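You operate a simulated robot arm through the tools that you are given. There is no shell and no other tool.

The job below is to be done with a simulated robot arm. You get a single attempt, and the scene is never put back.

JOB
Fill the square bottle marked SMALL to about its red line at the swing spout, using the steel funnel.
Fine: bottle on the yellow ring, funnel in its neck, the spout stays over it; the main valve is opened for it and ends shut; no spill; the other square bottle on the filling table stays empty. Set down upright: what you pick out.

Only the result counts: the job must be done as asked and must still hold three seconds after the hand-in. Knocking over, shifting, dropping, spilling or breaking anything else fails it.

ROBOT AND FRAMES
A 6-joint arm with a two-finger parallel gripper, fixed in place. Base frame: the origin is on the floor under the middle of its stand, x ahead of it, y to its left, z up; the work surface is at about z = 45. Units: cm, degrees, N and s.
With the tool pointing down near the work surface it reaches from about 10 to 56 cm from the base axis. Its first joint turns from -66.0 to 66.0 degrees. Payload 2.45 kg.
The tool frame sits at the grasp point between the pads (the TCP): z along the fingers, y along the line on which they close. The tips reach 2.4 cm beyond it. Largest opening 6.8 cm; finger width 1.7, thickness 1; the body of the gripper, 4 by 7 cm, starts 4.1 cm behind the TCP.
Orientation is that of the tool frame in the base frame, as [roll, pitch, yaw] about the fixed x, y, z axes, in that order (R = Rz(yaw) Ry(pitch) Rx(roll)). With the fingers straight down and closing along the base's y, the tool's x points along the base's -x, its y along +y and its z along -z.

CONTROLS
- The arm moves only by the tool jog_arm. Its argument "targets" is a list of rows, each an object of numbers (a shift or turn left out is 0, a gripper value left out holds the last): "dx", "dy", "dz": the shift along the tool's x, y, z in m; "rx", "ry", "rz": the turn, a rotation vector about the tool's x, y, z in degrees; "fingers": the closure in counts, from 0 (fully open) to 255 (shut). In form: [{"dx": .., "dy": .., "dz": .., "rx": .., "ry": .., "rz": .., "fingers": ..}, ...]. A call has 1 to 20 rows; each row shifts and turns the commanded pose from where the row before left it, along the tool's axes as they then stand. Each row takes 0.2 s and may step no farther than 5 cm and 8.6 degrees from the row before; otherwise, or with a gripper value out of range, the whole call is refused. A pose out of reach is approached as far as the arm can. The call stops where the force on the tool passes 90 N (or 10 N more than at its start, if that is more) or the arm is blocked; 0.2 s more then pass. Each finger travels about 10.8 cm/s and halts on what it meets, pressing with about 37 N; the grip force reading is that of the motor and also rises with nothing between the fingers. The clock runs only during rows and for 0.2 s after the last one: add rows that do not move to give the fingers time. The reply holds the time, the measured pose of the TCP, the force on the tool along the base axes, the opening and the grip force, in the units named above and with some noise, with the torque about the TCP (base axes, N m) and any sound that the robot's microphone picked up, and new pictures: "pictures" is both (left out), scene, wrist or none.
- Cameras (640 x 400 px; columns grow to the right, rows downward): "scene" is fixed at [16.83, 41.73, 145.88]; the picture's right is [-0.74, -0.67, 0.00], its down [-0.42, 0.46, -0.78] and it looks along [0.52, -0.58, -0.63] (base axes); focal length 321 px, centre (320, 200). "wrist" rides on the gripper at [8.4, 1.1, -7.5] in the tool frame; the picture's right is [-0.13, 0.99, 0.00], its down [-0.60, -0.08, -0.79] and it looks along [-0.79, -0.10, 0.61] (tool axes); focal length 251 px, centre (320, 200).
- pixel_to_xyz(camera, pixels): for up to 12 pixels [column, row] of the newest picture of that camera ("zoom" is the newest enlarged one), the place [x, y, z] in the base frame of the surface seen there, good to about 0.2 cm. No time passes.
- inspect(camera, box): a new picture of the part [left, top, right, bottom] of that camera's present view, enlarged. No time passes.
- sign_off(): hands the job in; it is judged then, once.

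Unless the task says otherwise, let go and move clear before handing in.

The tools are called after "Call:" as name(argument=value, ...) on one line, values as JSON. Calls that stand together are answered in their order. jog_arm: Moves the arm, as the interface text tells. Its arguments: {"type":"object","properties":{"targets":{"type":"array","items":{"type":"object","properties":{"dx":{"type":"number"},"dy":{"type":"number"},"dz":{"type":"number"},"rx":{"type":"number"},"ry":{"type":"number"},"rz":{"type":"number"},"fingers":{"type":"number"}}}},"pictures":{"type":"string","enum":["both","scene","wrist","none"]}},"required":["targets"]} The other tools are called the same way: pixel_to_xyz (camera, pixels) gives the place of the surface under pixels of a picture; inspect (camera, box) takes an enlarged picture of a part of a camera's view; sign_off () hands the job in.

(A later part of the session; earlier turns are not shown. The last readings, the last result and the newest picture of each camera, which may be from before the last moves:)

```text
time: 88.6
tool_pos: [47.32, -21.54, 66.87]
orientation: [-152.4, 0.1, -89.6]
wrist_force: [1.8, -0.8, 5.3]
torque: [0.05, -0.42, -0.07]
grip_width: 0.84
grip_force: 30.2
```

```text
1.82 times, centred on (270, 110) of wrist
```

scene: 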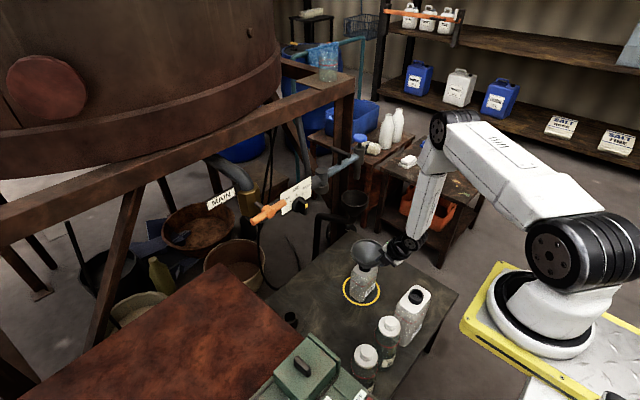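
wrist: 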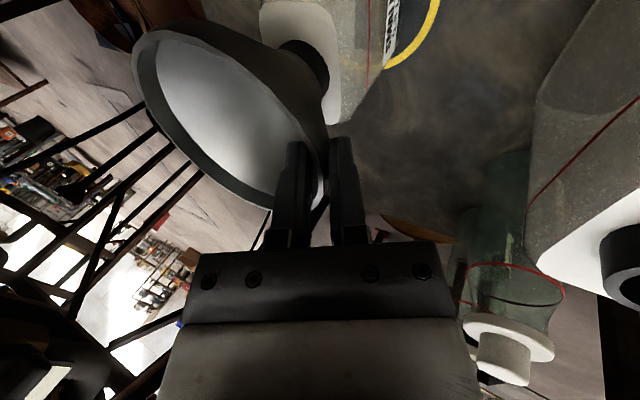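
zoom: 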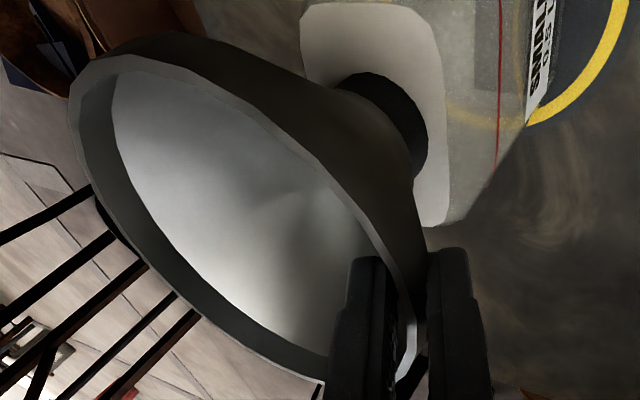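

The funnel is seated, with its rim at z≈66.7 and centre at (53.0,-21.6) over the neck. I'll relieve the last bit of load and open in small steps.

Call:
jog_arm(targets=[{"dy": -0.0005, "dz": -0.0009}, {"fingers": 238}, {"fingers": 228}, {"fingers": 218}, {"fingers": 205}, {"fingers": 190}, {}], pictures="both")

Call:
pixel_to_xyz(camera="wrist", pixels=[[319, 150], [308, 122], [290, 95], [260, 60], [225, 35], [190, 22], [135, 55], [145, 95], [170, 135], [205, 172], [250, 202], [320, 160]])

Call:
inspect(camera="wrist", box=[120, 0, 420, 220])

Call:
inspect(camera="scene", box=[335, 230, 400, 300])

```text
time: 90.2
tool_pos: [47.49, -21.5, 67.0]
orientation: [-152.3, 0.0, -89.7]
wrist_force: [0.9, -0.4, 0.0]
torque: [0.02, -0.01, 0.0]
grip_width: 1.73
grip_force: 0.1
```

scene: 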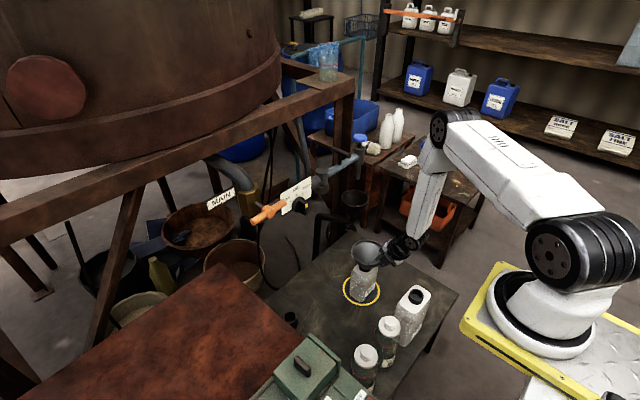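
wrist: 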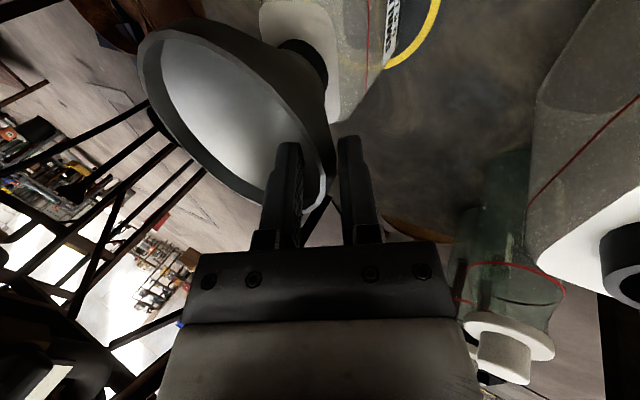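

```text
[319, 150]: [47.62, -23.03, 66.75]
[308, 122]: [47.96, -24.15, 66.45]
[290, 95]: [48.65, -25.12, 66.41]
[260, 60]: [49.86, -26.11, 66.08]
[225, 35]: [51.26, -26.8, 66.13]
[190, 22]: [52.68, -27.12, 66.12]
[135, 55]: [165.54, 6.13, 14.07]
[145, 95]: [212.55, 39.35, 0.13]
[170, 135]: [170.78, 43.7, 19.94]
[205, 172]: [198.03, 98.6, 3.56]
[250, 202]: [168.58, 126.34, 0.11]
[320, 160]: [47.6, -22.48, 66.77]
```

```text
1.82 times, centred on (270, 110) of wrist
```

zoom: 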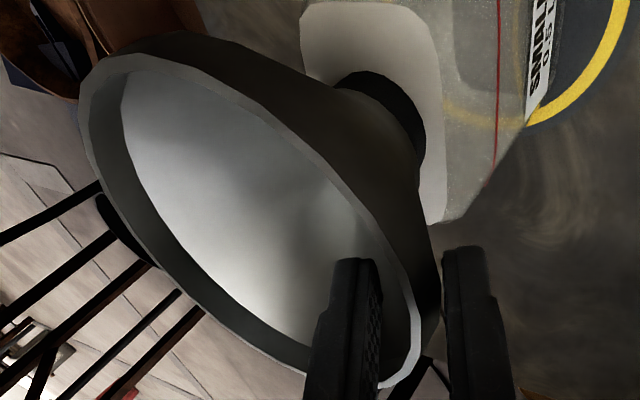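

```text
5.71 times, centred on (368, 265) of scene
```

zoom: 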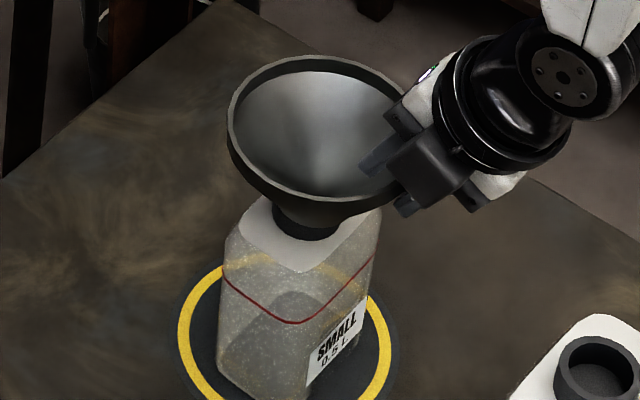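

The funnel stands free in the neck with a gap on both sides of the wall. Backing out straight along the tool axis.

Call:
jog_arm(targets=[{"dz": -0.01}, {"dz": -0.02}, {"dz": -0.03}, {"dz": -0.04}, {"dz": -0.04}, {}], pictures="both")

Call:
inspect(camera="scene", box=[325, 230, 405, 310])

Call:
pixel_to_xyz(camera="scene", pixels=[[367, 240], [353, 247], [352, 255], [360, 263], [370, 264], [380, 258], [382, 250], [375, 242]])

```text
time: 91.6
tool_pos: [41.13, -21.58, 79.75]
orientation: [-152.2, 0.1, -89.8]
wrist_force: [0.0, -0.4, 0.0]
torque: [-0.03, 0.04, 0.01]
grip_width: 1.72
grip_force: 0.1
```

scene: 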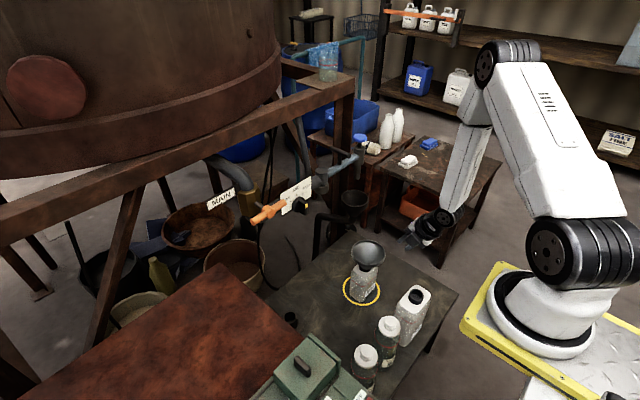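
wrist: 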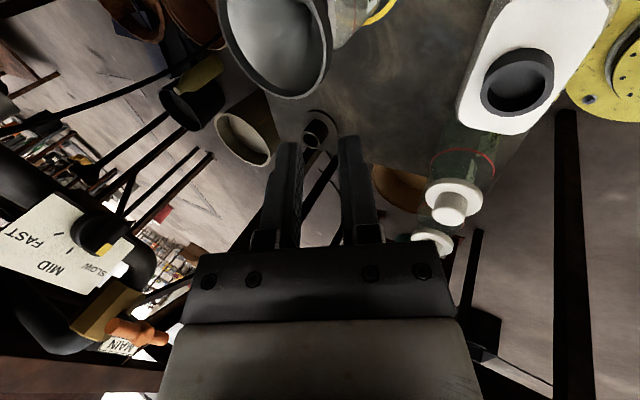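

```text
5.00 times, centred on (365, 270) of scene
```

zoom: 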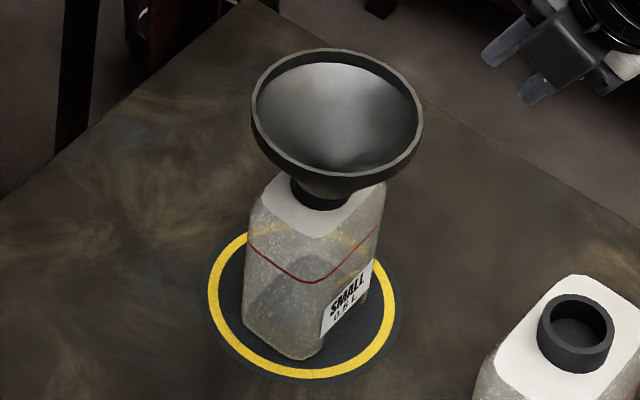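

```text
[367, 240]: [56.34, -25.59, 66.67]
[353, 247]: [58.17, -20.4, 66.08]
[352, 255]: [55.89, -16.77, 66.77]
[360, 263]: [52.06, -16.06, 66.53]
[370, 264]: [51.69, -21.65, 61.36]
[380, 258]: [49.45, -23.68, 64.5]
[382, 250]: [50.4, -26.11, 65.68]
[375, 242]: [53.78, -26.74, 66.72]
```

The funnel is level in the neck on the ring, with its rim at z≈66.7. For the spout, I'll hold the tool horizontal with the camera on top and grip the vertical nozzle tube, which can then turn freely in the grip. First I'll rise, return to vertical and yaw −60°.

Call:
jog_arm(targets=[{"dy": -0.0187, "dz": -0.0354}, {"dy": -0.0187, "dz": -0.0354}, {"rx": -7.0}, {"rx": -7.0}, {"rx": -7.0}, {"rx": -6.8}, {}, {"rz": -7.56, "fingers": 0}, {"rz": -7.56}, {"rz": -7.56}, {"rz": -7.56}, {"rz": -7.56}, {"rz": -7.56}, {"rz": -7.56}, {"rz": -7.56}, {}], pictures="both")

```text
time: 95.0
tool_pos: [41.15, -21.22, 87.61]
orientation: [-176.5, -3.6, -29.0]
wrist_force: [-0.3, -0.5, -0.4]
torque: [-0.02, -0.01, 0.0]
grip_width: 6.82
grip_force: 0.0
out of reach, approached as far as the arm can: row 5
```

scene: 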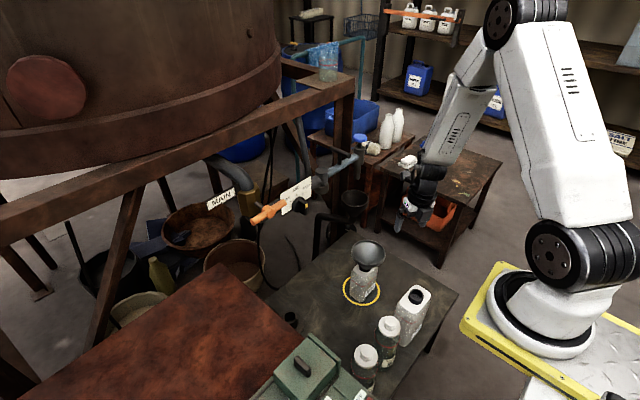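
wrist: 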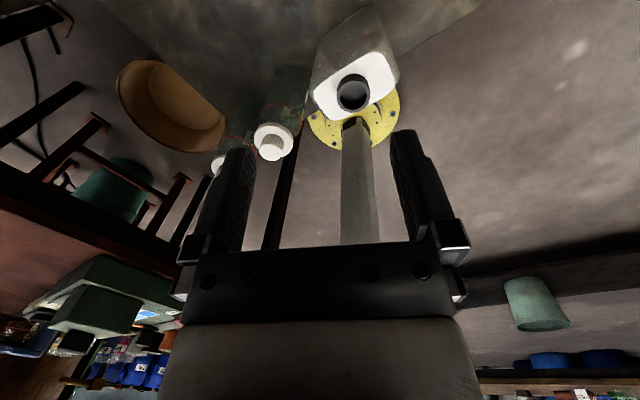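

The tool is near vertical with the camera side facing outward and the yaw right. I'll move outward and up, then pitch the tool to horizontal with the camera ending up on top.

Call:
jog_arm(targets=[{"dx": 0.034, "dz": -0.015}, {"dx": 0.034, "dz": -0.015}, {"dx": 0.034, "dz": -0.015}, {"dx": 0.034, "dz": -0.015}, {}, {"ry": 8.2}, {"ry": 8.2}, {"ry": 8.2}, {"ry": 8.2}, {"ry": 8.2}, {"ry": 8.2}, {"ry": 8.2}, {"ry": 8.2}, {"ry": 8.2}, {"ry": 8.2}, {}], pictures="both")

```text
time: 98.4
tool_pos: [50.56, -26.51, 91.53]
orientation: [-108.6, -81.3, -100.1]
wrist_force: [-0.9, 0.3, -0.6]
torque: [-0.01, 0.02, -0.02]
grip_width: 6.79
grip_force: 0.0
out of reach, approached as far as the arm can: row 1, 2, 3, 4, 13, 14, 15
```

scene: 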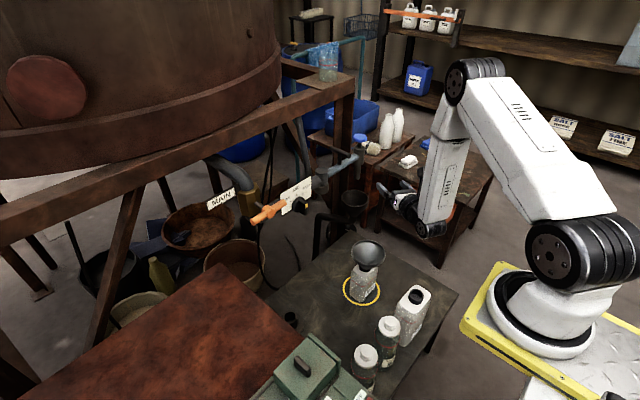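
wrist: 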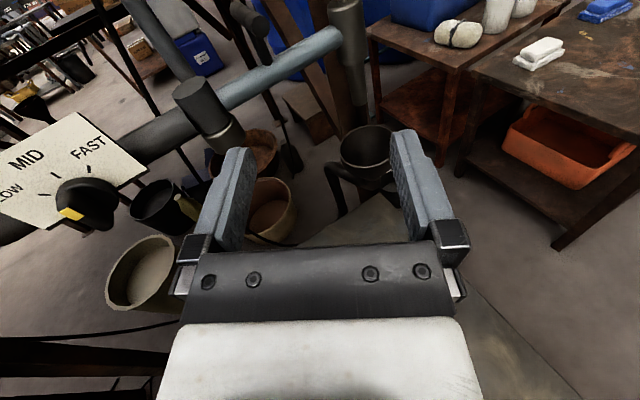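

The tool is now nearly horizontal with a good upright view. The nozzle tube is near (350,60), the pivot at (210,115), and the knob's yellow tip points to SLOW. I'll zoom and measure the spout.

Call:
inspect(camera="wrist", box=[160, 0, 400, 150])

Call:
pixel_to_xyz(camera="wrist", pixels=[[345, 30], [330, 40], [362, 35], [352, 70], [345, 95], [362, 95], [352, 115], [354, 123], [210, 110], [195, 100], [228, 115], [205, 85]])

Call:
pixel_to_xyz(camera="wrist", pixels=[[300, 55], [270, 78], [240, 95], [345, 62], [350, 80], [357, 80], [365, 70], [235, 10], [255, 25], [262, 30], [70, 215], [90, 195]])

```text
2.67 times, centred on (280, 75) of wrist
```

zoom: 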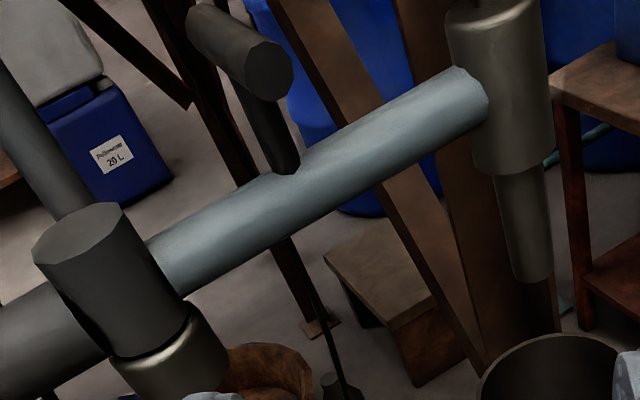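

```text
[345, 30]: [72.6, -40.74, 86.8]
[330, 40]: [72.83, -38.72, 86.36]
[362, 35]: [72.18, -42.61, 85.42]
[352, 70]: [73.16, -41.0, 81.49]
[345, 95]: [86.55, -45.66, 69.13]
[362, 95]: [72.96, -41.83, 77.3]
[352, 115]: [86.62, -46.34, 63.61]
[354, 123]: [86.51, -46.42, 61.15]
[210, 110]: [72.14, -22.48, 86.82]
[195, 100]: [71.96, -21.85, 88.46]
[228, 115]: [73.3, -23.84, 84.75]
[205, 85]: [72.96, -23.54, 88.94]
```

```text
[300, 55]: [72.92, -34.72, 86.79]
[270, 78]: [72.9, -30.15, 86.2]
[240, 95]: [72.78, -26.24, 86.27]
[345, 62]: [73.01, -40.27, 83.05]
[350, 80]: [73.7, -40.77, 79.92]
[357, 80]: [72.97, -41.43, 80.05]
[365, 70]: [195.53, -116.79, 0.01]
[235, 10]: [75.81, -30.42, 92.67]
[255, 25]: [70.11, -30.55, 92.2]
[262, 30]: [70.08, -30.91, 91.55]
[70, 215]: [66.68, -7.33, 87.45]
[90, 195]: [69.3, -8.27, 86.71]
```

The nozzle tube axis is at about (74.0,-41.8) from z=76 to 82, and the pivot axis is at about (74.1,-21.4). A 90° swing would put the nozzle at (53.7,-21.4), over the funnel. I'll level the tool and move to a pre-grasp 8 cm short of the tube at z≈79.

Call:
jog_arm(targets=[{"rz": -8.25}, {"ry": 2.8}, {"dx": -0.0203, "dy": 0.0038, "dz": 0.0332}, {"dx": -0.0203, "dy": 0.0038, "dz": 0.0332}, {"dx": -0.0203, "dy": 0.0038, "dz": 0.0332}, {"dx": -0.0203, "dy": 0.0038, "dz": 0.0332}, {"dx": -0.0203, "dy": 0.0038, "dz": 0.0332}, {"dx": -0.0203, "dy": 0.0038, "dz": 0.0332}, {}, {}], pictures="both")

```text
time: 100.6
tool_pos: [67.66, -36.38, 79.13]
orientation: [-90.9, -81.8, -118.1]
wrist_force: [-0.2, 0.6, -0.5]
torque: [-0.02, 0.02, 0.0]
grip_width: 6.79
grip_force: 0.0
out of reach, approached as far as the arm can: row 1
```

scene: 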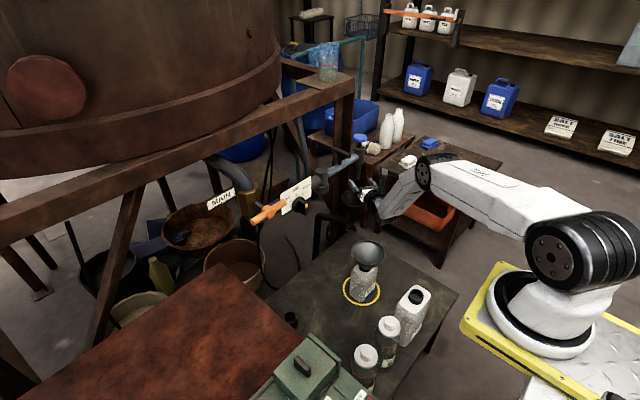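
wrist: 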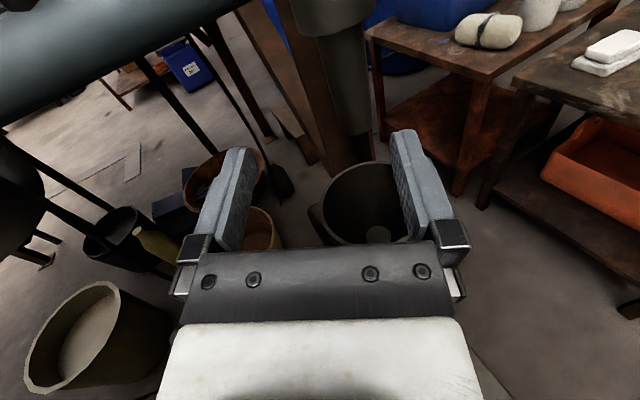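

The tool is horizontal at heading −29°, but the 8° roll correction didn't take earlier. I'll try it again here and then re-measure the tube.

Call:
jog_arm(targets=[{"rz": -4.1}, {"rz": -4.1}, {"dy": 0.0165}, {}], pictures="wrist")

Call:
inspect(camera="wrist", box=[220, 0, 460, 150])

```text
time: 101.6
tool_pos: [67.11, -37.82, 78.89]
orientation: [-91.6, -85.5, -117.1]
wrist_force: [-0.1, -0.1, -0.4]
torque: [0.01, -0.02, 0.0]
grip_width: 6.81
grip_force: 0.1
out of reach, approached as far as the arm can: row 2
```

wrist: 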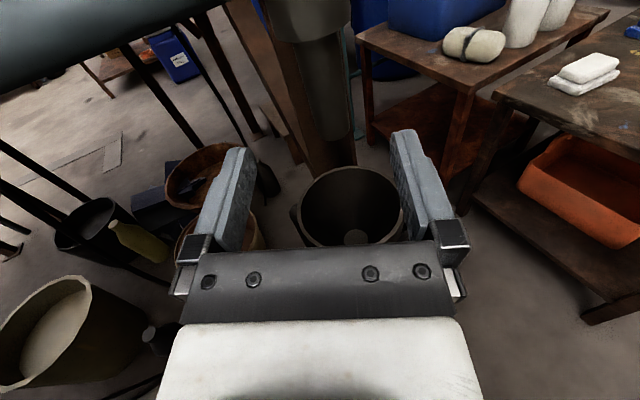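

```text
2.67 times, centred on (340, 75) of wrist
```

zoom: 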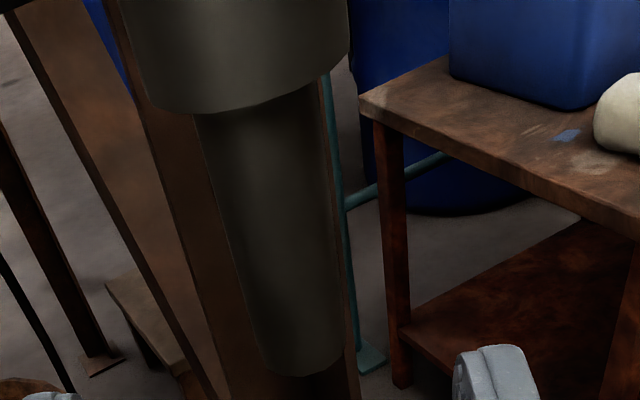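

The roll is down to 4.5°, probably limited by the last joint, which is good enough for a vertical tube. I'll measure the tube from here.

Call:
pixel_to_xyz(camera="wrist", pixels=[[325, 94], [306, 94], [345, 94], [330, 125], [318, 125], [348, 125], [334, 137], [300, 40], [322, 42], [318, 60], [298, 60], [340, 60]])

```text
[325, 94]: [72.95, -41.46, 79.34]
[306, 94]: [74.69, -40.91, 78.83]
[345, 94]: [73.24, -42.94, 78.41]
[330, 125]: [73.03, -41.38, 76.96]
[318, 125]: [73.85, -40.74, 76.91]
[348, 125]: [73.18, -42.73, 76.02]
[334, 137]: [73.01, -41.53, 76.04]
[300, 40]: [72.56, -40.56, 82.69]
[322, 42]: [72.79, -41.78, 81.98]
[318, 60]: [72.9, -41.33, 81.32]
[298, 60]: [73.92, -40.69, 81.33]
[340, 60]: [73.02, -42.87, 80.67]
```

The tube centre is at about (73.95,-41.85). I'll advance 7.9 cm with a small lateral correction so the tube ends up at the TCP.

Call:
jog_arm(targets=[{"dx": 0.003, "dy": 0.0025, "dz": 0.02}, {"dz": 0.02}, {"dz": 0.02}, {"dz": 0.019}, {}, {}], pictures="both")

Call:
pixel_to_xyz(camera="wrist", pixels=[[330, 130], [320, 150], [340, 150], [325, 170], [310, 100], [330, 100]])

```text
time: 103.0
tool_pos: [71.74, -40.76, 80.04]
orientation: [-91.3, -85.6, -117.3]
wrist_force: [1.2, 0.0, 0.2]
torque: [-0.02, 0.01, -0.01]
grip_width: 6.81
grip_force: 0.1
out of reach, approached as far as the arm can: row 3, 4
```

scene: 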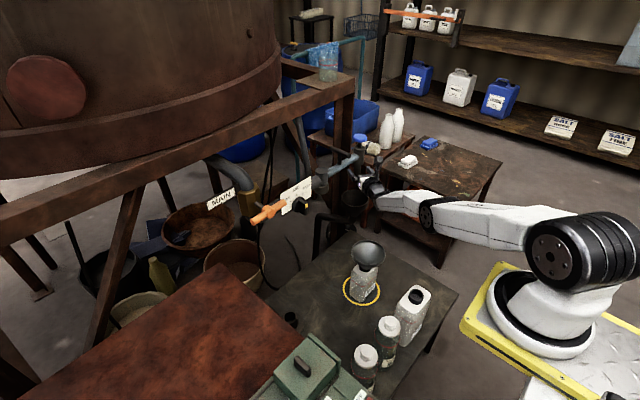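
wrist: 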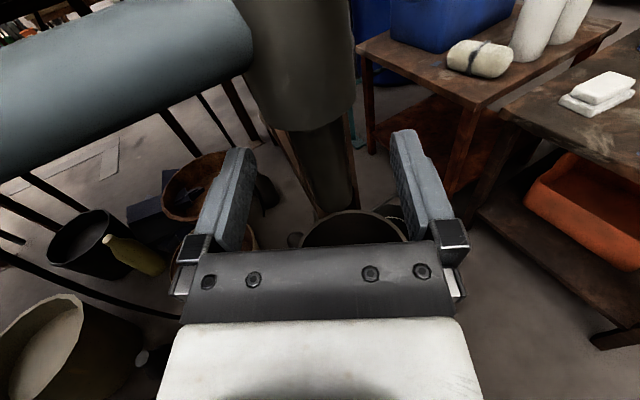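

```text
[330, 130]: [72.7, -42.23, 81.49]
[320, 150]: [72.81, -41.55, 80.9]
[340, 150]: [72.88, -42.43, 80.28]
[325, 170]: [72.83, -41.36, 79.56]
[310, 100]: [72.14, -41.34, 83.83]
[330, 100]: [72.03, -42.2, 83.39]
```

The arm's reach ends about 2.4 cm short of the tube centre. I'll use the T-handle for the first 20–25° and grip the tube afterwards. First I'll check for overhead obstacles near the handle.

Call:
pixel_to_xyz(camera="scene", pixels=[[345, 92], [320, 105], [290, 118], [250, 135], [200, 155], [130, 180], [352, 80], [340, 130], [345, 120], [335, 165], [331, 148], [348, 156]])

Call:
jog_arm(targets=[{"dz": -0.03}, {"dz": -0.03}, {"dz": -0.03}, {"rx": 7.25}, {"rx": 7.25}, {"rx": 7.25}, {"rx": 7.25}, {}], pictures="both")

```text
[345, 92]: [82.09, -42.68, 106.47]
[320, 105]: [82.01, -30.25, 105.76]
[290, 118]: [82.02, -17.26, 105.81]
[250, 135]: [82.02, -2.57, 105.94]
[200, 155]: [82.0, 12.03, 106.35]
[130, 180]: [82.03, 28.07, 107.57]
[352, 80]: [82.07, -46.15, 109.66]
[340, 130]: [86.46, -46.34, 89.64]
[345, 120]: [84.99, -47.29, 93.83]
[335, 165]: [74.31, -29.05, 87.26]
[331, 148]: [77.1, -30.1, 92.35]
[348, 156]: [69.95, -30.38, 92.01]
```

```text
time: 104.8
tool_pos: [63.19, -37.93, 80.27]
orientation: [-61.3, -85.0, -120.4]
wrist_force: [-23.7, -53.2, 2.9]
torque: [-0.67, 0.31, -1.95]
grip_width: 6.86
grip_force: 0.2
```

scene: 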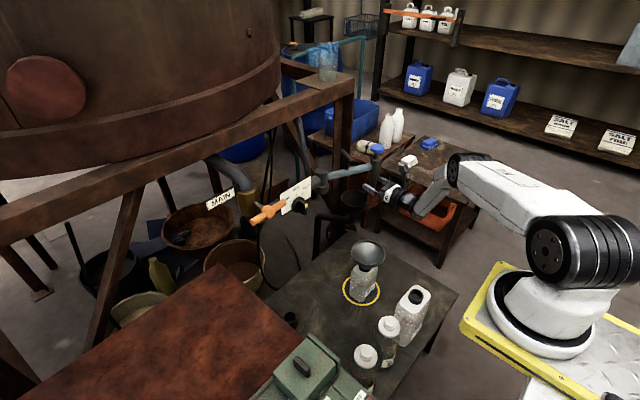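
wrist: 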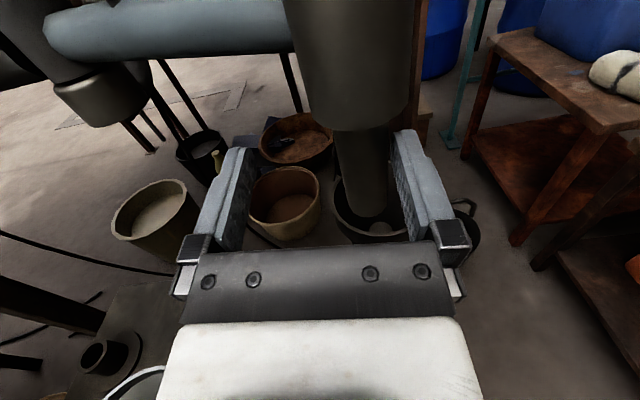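

The spout itself has swung towards me: the nozzle tube is between the fingers at (365,180), and a 53 N side load shows it pressing on the right finger. I'll find out exactly where it is before moving.

Call:
pixel_to_xyz(camera="wrist", pixels=[[360, 170], [370, 170], [345, 170], [385, 160], [375, 210], [360, 80], [330, 80], [400, 80], [200, 40], [100, 50], [90, 90], [280, 40]])

Call:
inspect(camera="scene", box=[300, 130, 440, 230])

Call:
inspect(camera="wrist", box=[220, 80, 480, 260])

```text
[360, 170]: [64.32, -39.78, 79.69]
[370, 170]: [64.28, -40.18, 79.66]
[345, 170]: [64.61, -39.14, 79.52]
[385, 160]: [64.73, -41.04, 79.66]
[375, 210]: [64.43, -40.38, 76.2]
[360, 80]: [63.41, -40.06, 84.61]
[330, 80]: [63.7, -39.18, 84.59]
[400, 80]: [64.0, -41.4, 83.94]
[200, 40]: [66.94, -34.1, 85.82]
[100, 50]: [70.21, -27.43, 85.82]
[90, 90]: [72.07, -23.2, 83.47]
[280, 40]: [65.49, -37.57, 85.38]
```

```text
4.00 times, centred on (370, 180) of scene
```

zoom: 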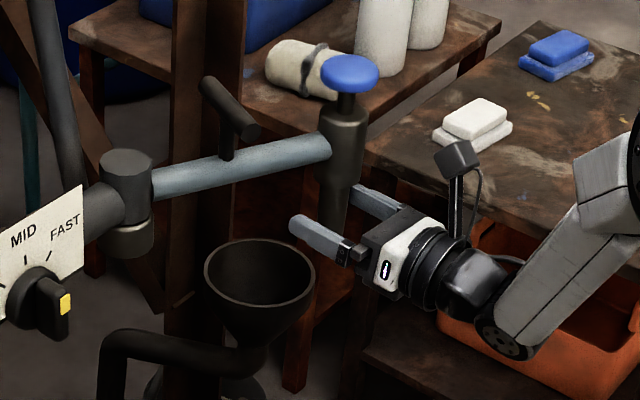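

```text
2.22 times, centred on (350, 170) of wrist
```

zoom: 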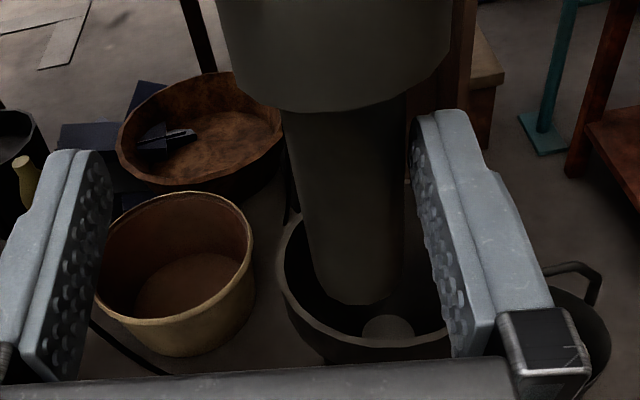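

The nozzle tube is now at about (65.4,-40.2), so the spout has already turned about 25° towards the ring and is within easy reach. I'll shift sideways to relieve the load, then centre on the tube.

Call:
jog_arm(targets=[{"dy": 0.006}, {"dy": 0.006}, {}], pictures="wrist")

Call:
pixel_to_xyz(camera="wrist", pixels=[[340, 170], [350, 170], [325, 170], [365, 160], [355, 205], [340, 80], [310, 80], [380, 80], [345, 150]])

```text
time: 105.6
tool_pos: [63.71, -37.82, 80.0]
orientation: [-63.8, -85.4, -116.0]
wrist_force: [-8.0, -17.9, 1.7]
torque: [-0.22, 0.05, -0.45]
grip_width: 6.8
grip_force: 0.1
```

wrist: 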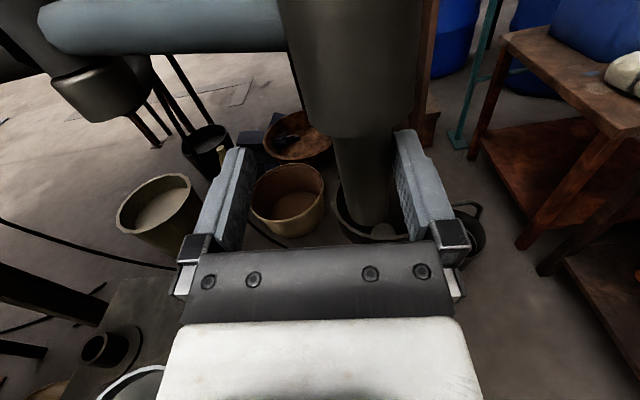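

```text
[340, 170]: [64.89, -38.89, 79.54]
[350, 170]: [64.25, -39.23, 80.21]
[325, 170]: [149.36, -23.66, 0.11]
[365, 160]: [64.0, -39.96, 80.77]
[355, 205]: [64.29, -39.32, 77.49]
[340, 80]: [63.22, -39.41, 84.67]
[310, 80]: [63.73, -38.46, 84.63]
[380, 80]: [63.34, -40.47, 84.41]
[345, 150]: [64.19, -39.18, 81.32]
```

The load has dropped to 18 N. I'll continue sideways and move forward to put the tube at the TCP.

Call:
jog_arm(targets=[{"dy": 0.007}, {"dy": 0.007}, {}], pictures="wrist")

Call:
pixel_to_xyz(camera="wrist", pixels=[[320, 170], [335, 170], [350, 170], [365, 160], [345, 205], [320, 80], [290, 80], [360, 80], [330, 150]])

```text
time: 106.4
tool_pos: [63.83, -39.19, 79.86]
orientation: [-62.7, -85.5, -116.8]
wrist_force: [0.5, 0.1, -0.1]
torque: [0.0, -0.05, 0.05]
grip_width: 6.79
grip_force: 0.1
```

wrist: 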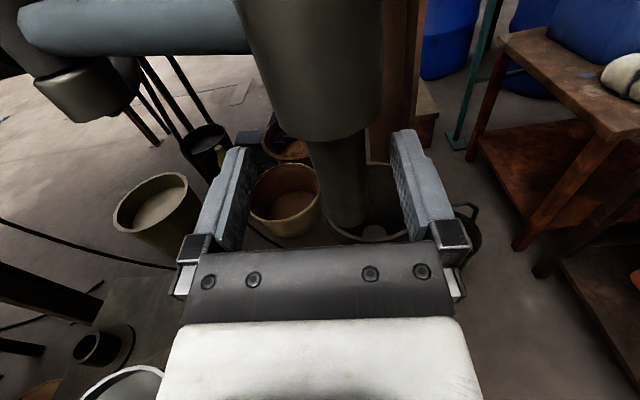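

```text
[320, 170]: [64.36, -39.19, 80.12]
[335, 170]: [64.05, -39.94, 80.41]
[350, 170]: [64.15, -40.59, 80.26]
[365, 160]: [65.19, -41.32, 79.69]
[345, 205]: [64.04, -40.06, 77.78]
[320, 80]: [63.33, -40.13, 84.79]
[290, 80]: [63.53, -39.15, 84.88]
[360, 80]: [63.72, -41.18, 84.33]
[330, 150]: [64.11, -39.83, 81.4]
```

Load is zero. The tube centre is at (65.2,-40.2), so I'll move 1 cm sideways and 1.4 cm forward, then close on it.

Call:
jog_arm(targets=[{"dx": -0.004, "dy": 0.01}, {"dz": 0.014}, {}, {"fingers": 100}, {"fingers": 160}, {"fingers": 255}, {"fingers": 255}], pictures="both")

```text
time: 108.0
tool_pos: [65.29, -40.07, 79.46]
orientation: [-61.7, -85.6, -117.8]
wrist_force: [2.7, 3.6, -0.9]
torque: [-0.56, -0.26, 0.02]
grip_width: 2.61
grip_force: 40.7
```

scene: 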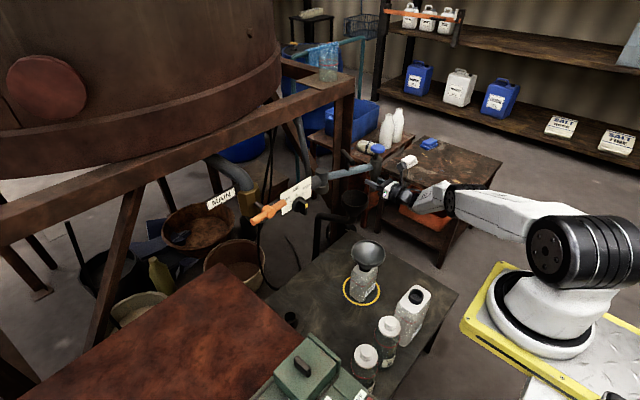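
wrist: 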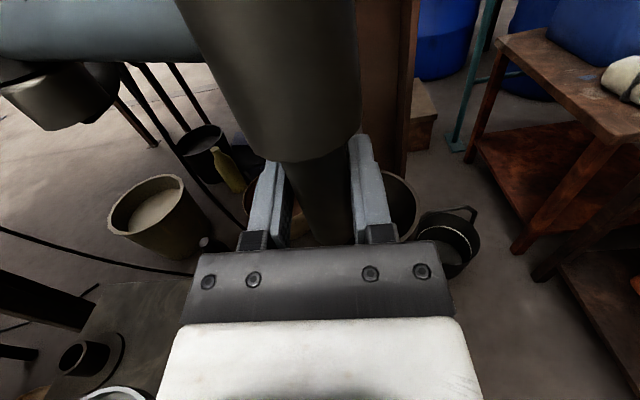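

The tube is held at 2.61 cm. With the pivot at (74.1,-21.4) and radius 20.7, I'll follow the arc in 5° steps and check the force after the first 20°.

Call:
jog_arm(targets=[{"dx": 0.0, "dy": -0.0081, "dz": -0.0152}, {"dx": -0.0001, "dy": -0.0098, "dz": -0.0152}, {"dx": -0.0002, "dy": -0.0111, "dz": -0.0142}, {"dx": -0.0003, "dy": -0.0122, "dz": -0.0132}, {}], pictures="both")

```text
time: 109.2
tool_pos: [59.43, -35.98, 79.39]
orientation: [-64.8, -85.6, -114.9]
wrist_force: [2.6, -1.4, -11.3]
torque: [-0.77, 0.98, -0.48]
grip_width: 2.64
grip_force: 41.1
```

scene: 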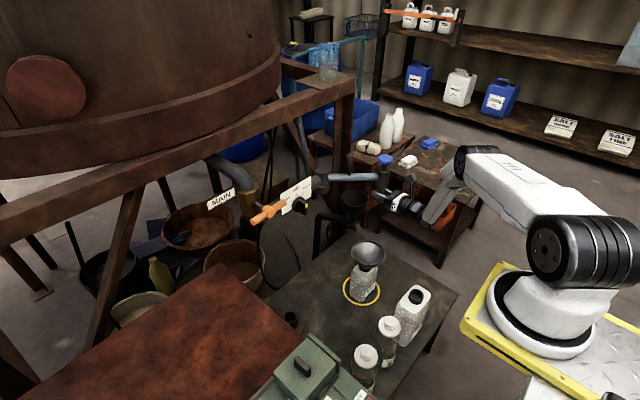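
wrist: 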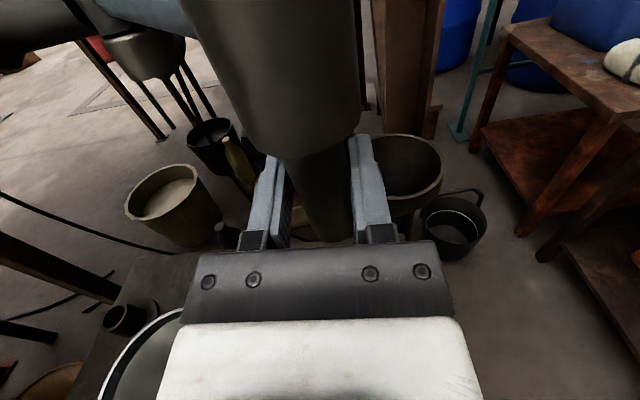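

The nozzle is following the arc at (59.4,-36.0) with low forces. I'll ease down 2 mm to relax the vertical pull and continue to about 70°.

Call:
jog_arm(targets=[{"dx": -0.0025, "dy": -0.0134, "dz": -0.012}, {"dx": -0.0006, "dy": -0.0144, "dz": -0.0109}, {"dx": -0.0007, "dy": -0.0153, "dz": -0.0096}, {"dx": -0.0008, "dy": -0.016, "dz": -0.0082}, {"dx": -0.0009, "dy": -0.0167, "dz": -0.0068}, {}], pictures="both")

```text
time: 110.6
tool_pos: [54.71, -28.43, 79.48]
orientation: [-60.8, -85.5, -119.0]
wrist_force: [0.8, -2.9, 6.4]
torque: [-0.68, 0.19, -0.34]
grip_width: 2.63
grip_force: 41.1
```

scene: 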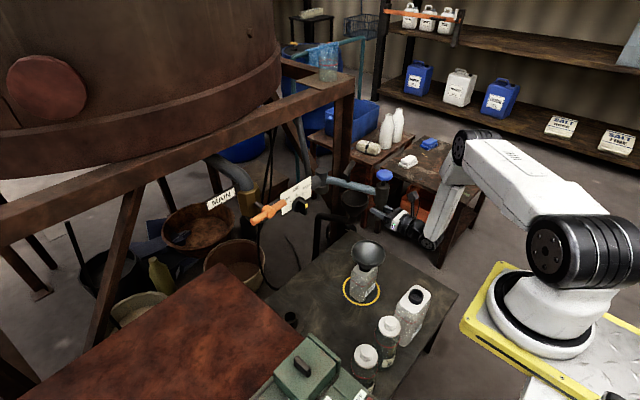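
wrist: 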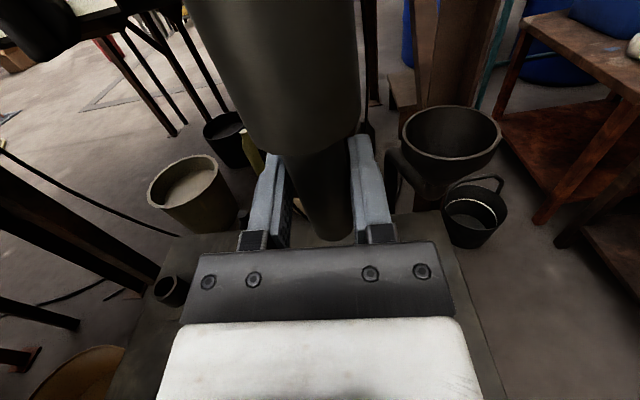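

Smooth so far, at (54.7,-28.4), about 70°. Doing the last 20° to bring the nozzle over the funnel.

Call:
jog_arm(targets=[{"dx": 0.0, "dy": -0.0172, "dz": -0.0054}, {"dx": -0.0011, "dy": -0.0176, "dz": -0.0038}, {"dx": -0.0011, "dy": -0.0179, "dz": -0.0022}, {"dx": -0.0011, "dy": -0.0165, "dz": -0.0006}, {}, {}], pictures="both")

Call:
inspect(camera="scene", box=[300, 140, 440, 300])

```text
time: 112.0
tool_pos: [56.23, -24.67, 78.58]
orientation: [-69.8, -85.1, -109.9]
wrist_force: [-38.4, -6.1, -13.2]
torque: [-0.86, -0.33, 0.0]
grip_width: 2.63
grip_force: 41.2
out of reach, approached as far as the arm can: row 2, 3, 4
```

scene: 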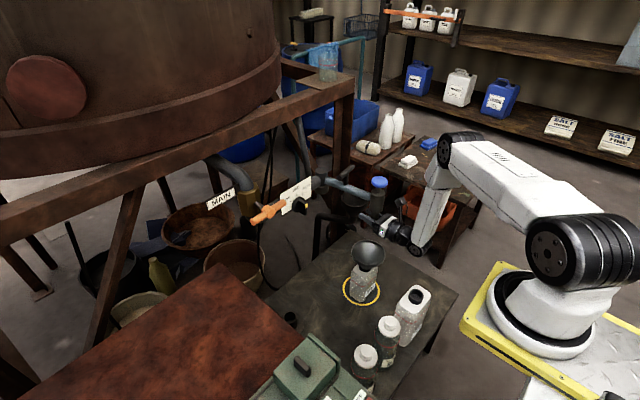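
wrist: 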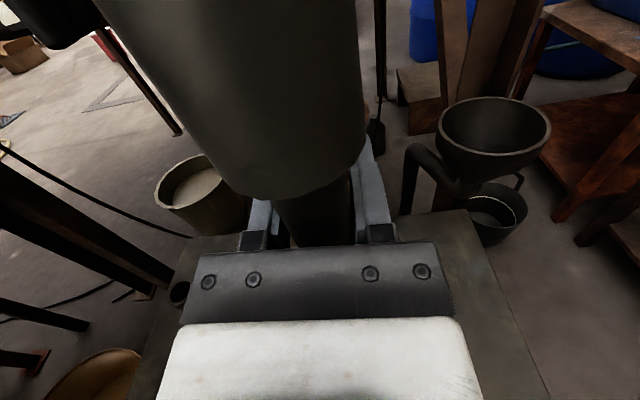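

```text
2.50 times, centred on (370, 220) of scene
```

zoom: 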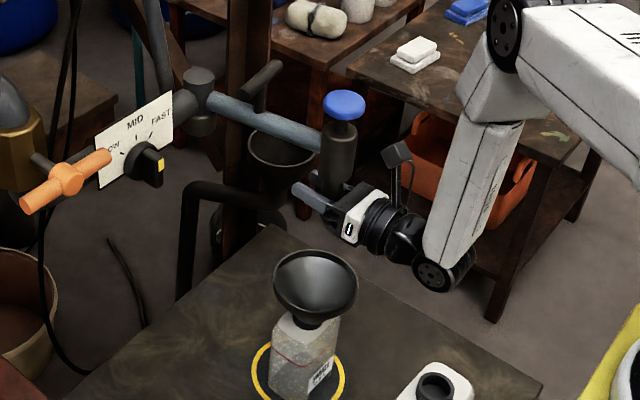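

The last rows hit a joint limit, and the tube has slid about 2 cm deeper between the fingers at roughly 78°. Pitching the tool slightly down should free the reach, so I'll open and alternate small pitches with backing off to keep the camera clear of the nozzle.

Call:
jog_arm(targets=[{"fingers": 150}, {"fingers": 100}, {}, {"ry": -3}, {"dz": -0.008}, {"ry": -3}, {"dz": -0.008}, {}], pictures="both")

Call:
inspect(camera="scene", box=[330, 150, 450, 270])

```text
time: 113.8
tool_pos: [55.52, -25.57, 78.82]
orientation: [-132.0, -84.1, -47.2]
wrist_force: [-0.4, 0.3, 0.3]
torque: [0.0, -0.01, -0.02]
grip_width: 4.17
grip_force: 0.2
out of reach, approached as far as the arm can: row 5, 7
```

scene: 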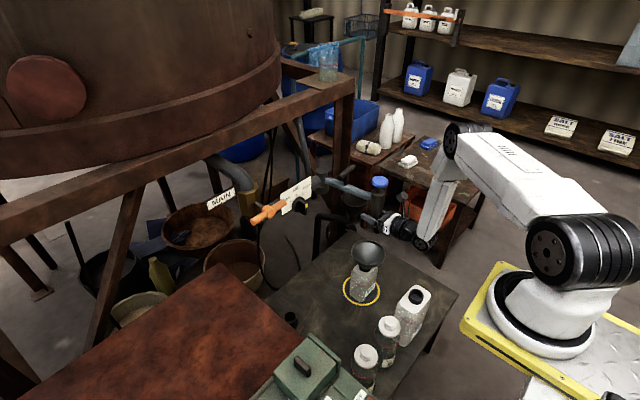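
wrist: 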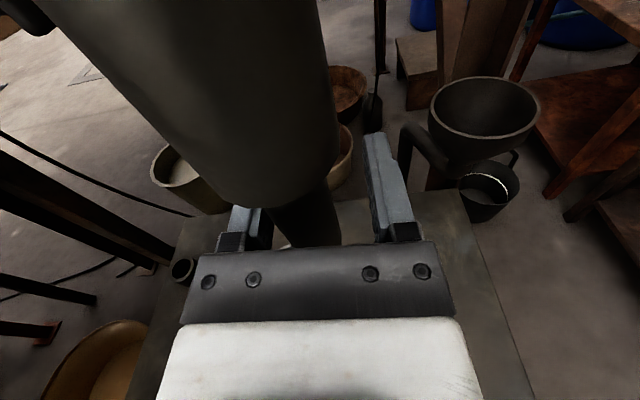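

```text
3.33 times, centred on (390, 210) of scene
```

zoom: 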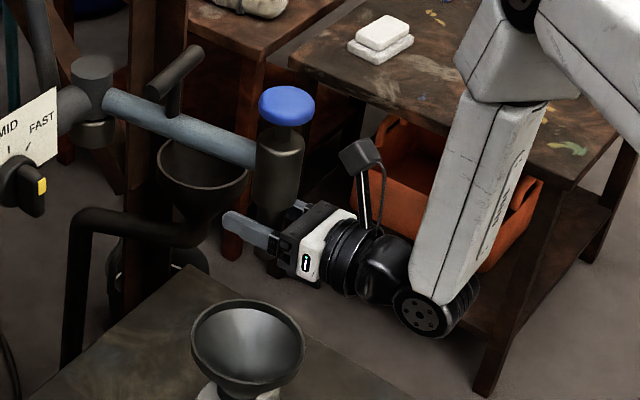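

The remaining limit looks like the last joint's roll stop, which I've been sitting against since the earlier blocked roll. I'll roll 7° away from it for margin and try backing off again.

Call:
jog_arm(targets=[{"rz": 3.5}, {"rz": 3.5}, {"dz": -0.01}, {"dz": -0.01}, {}], pictures="both")

```text
time: 115.0
tool_pos: [53.78, -25.6, 79.11]
orientation: [-109.7, -78.4, -70.0]
wrist_force: [-0.3, 0.2, 0.8]
torque: [-0.02, 0.0, 0.0]
grip_width: 4.13
grip_force: 0.0
```

scene: 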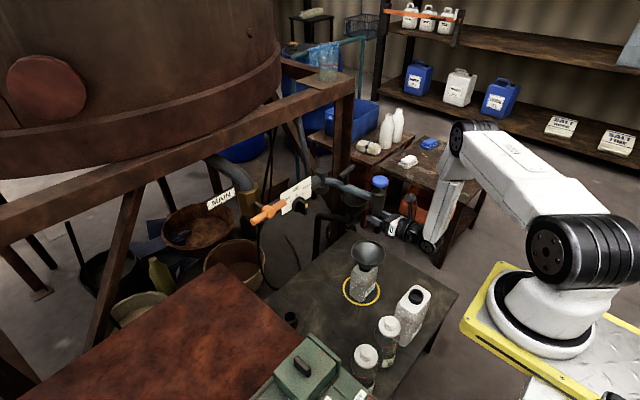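
wrist: 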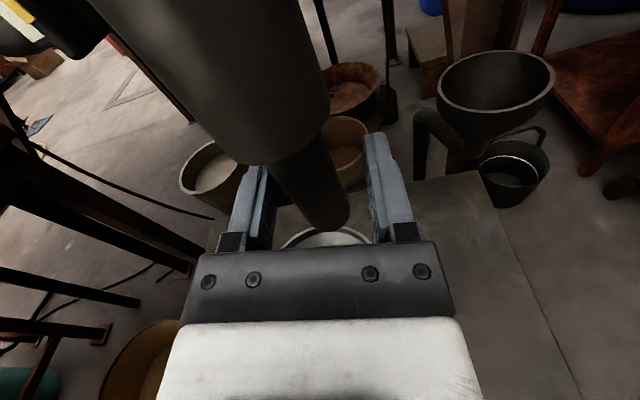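

That worked: no reach warning, and the funnel rim now shows right below the tube at (325,235). I'll measure the tube's position to plan the last push.

Call:
pixel_to_xyz(camera="wrist", pixels=[[310, 190], [295, 190], [335, 190], [325, 220], [345, 215], [250, 100], [200, 100], [320, 90], [305, 160], [330, 160], [325, 238], [300, 240]])

Call:
inspect(camera="wrist", box=[180, 100, 460, 280])

```text
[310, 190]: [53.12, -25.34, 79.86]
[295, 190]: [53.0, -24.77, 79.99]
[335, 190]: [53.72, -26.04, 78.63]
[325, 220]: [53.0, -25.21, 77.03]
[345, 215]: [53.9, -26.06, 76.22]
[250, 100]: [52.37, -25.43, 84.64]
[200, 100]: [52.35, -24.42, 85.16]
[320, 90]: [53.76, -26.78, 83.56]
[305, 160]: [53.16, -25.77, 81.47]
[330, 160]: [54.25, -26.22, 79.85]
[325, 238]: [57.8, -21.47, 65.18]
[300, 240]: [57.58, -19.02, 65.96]
```

```text
2.22 times, centred on (320, 190) of wrist
```

zoom: 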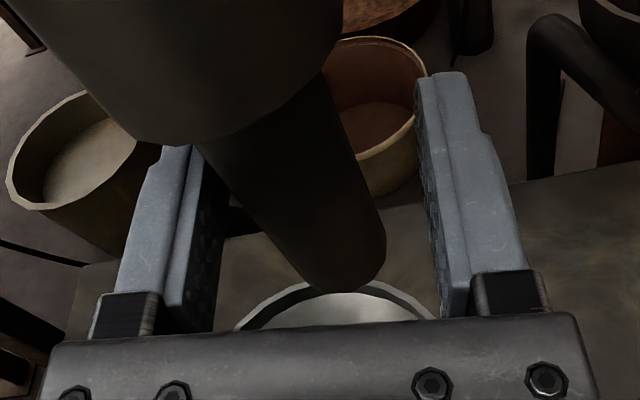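

The tube centre is at about (54.2,-24.9), 10° short of the final position. I'll centre on it, close loosely around it and nudge it the remaining 3.5 cm in +y.

Call:
jog_arm(targets=[{"dx": -0.0013, "dy": -0.0069}, {"fingers": 131}, {"fingers": 131}, {"dx": -0.0019, "dy": -0.0094, "dz": -0.0011}, {"dx": -0.0019, "dy": -0.0094, "dz": -0.0011}, {"dx": -0.0018, "dy": -0.009, "dz": -0.0011}, {}], pictures="both")

Call:
pixel_to_xyz(camera="wrist", pixels=[[310, 190], [295, 190], [335, 190], [325, 220], [345, 215], [250, 100], [305, 160], [330, 160]])

```text
time: 116.6
tool_pos: [53.26, -22.08, 79.09]
orientation: [-109.7, -78.4, -69.8]
wrist_force: [-0.9, 0.0, 0.5]
torque: [0.02, 0.0, 0.01]
grip_width: 3.31
grip_force: 0.0
```

scene: 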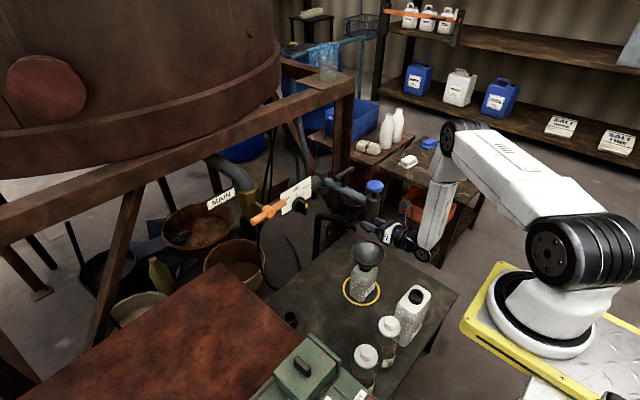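
wrist: 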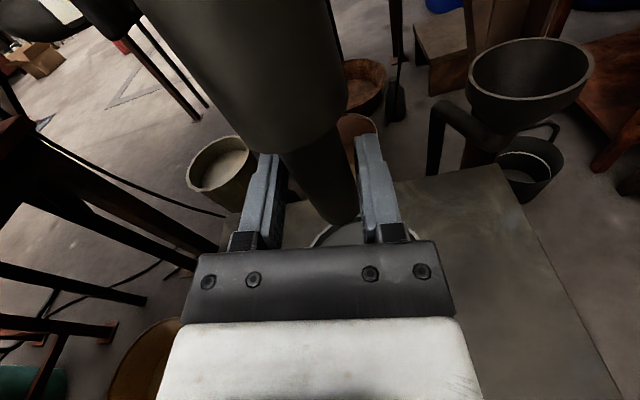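

```text
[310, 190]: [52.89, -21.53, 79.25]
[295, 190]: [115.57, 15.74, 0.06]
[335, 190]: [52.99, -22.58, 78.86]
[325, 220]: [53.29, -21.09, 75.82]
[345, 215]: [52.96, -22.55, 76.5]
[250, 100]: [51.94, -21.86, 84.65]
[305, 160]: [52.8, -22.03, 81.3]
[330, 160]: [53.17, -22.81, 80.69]
```

The nozzle tube is now at about (54.0,-22.1), nearly over the funnel centre (53.1,-21.6), with no load. One more 6 mm nudge.

Call:
jog_arm(targets=[{"dx": -0.0012, "dy": -0.006, "dz": -0.0004}, {}], pictures="both")

Call:
pixel_to_xyz(camera="wrist", pixels=[[310, 190], [320, 190], [335, 190], [325, 215], [345, 215], [250, 100], [305, 160], [330, 160]])

Call:
inspect(camera="scene", box=[310, 160, 430, 310])

```text
time: 117.2
tool_pos: [53.38, -21.61, 79.24]
orientation: [-109.6, -78.6, -70.1]
wrist_force: [0.6, -7.8, -0.3]
torque: [-0.12, 0.08, -0.02]
grip_width: 3.92
grip_force: 3.7
```

scene: 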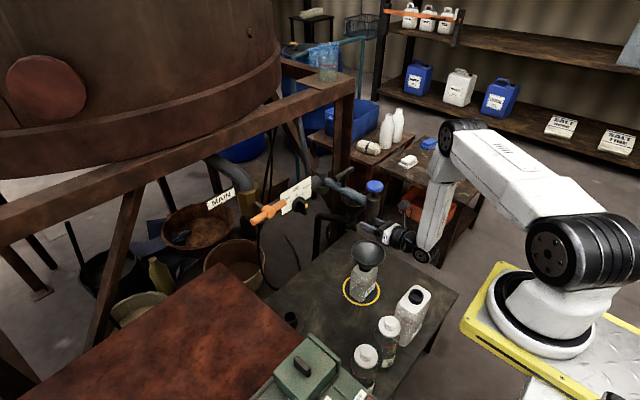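
wrist: 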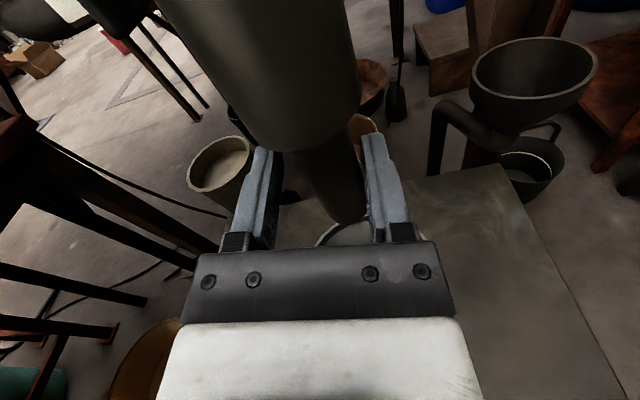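

```text
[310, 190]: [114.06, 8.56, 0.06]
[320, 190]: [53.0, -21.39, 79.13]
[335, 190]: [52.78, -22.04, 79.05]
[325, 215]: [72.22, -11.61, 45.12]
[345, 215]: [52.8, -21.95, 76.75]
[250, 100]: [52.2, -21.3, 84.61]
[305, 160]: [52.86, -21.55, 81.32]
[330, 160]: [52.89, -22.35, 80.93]
```

```text
2.67 times, centred on (370, 235) of scene
```

zoom: 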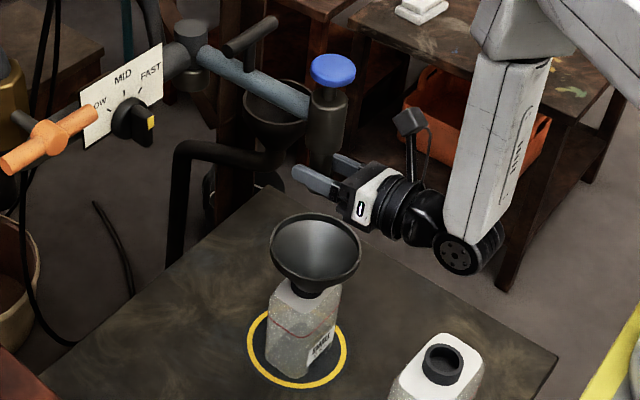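

There's now 8 N of resistance, so the spout appears to be at its stop with the nozzle at about (54.0,-22.0), above the funnel. I'll open and back straight out.

Call:
jog_arm(targets=[{"fingers": 60}, {"fingers": 40}, {}, {"dz": -0.015}, {"dz": -0.02}, {"dz": -0.025}, {"dz": -0.025}, {}], pictures="both")

Call:
inspect(camera="scene", box=[310, 160, 430, 310])

```text
time: 119.0
tool_pos: [48.45, -24.61, 79.41]
orientation: [-109.2, -78.0, -70.3]
wrist_force: [0.0, -0.8, 0.4]
torque: [-0.02, 0.02, -0.01]
grip_width: 5.72
grip_force: 0.0
out of reach, approached as far as the arm can: row 5, 6, 7
```

scene: 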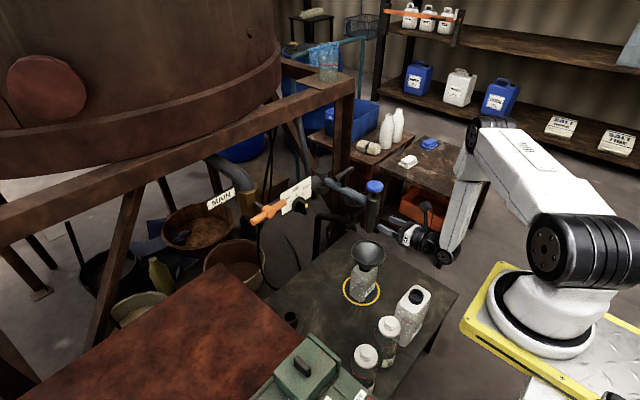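
wrist: 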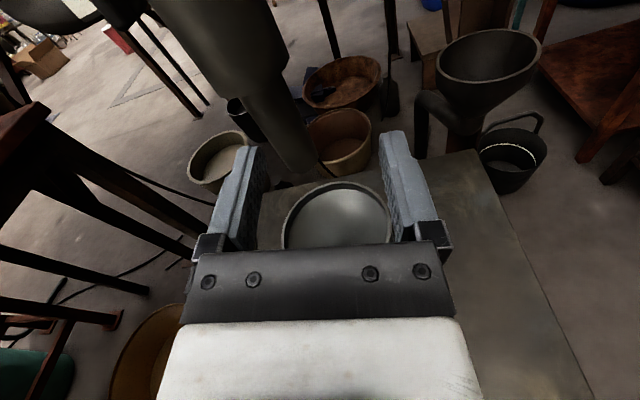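

```text
2.67 times, centred on (370, 235) of scene
```

zoom: 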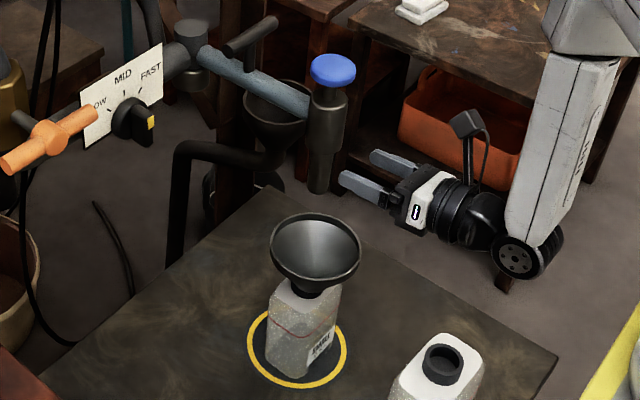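

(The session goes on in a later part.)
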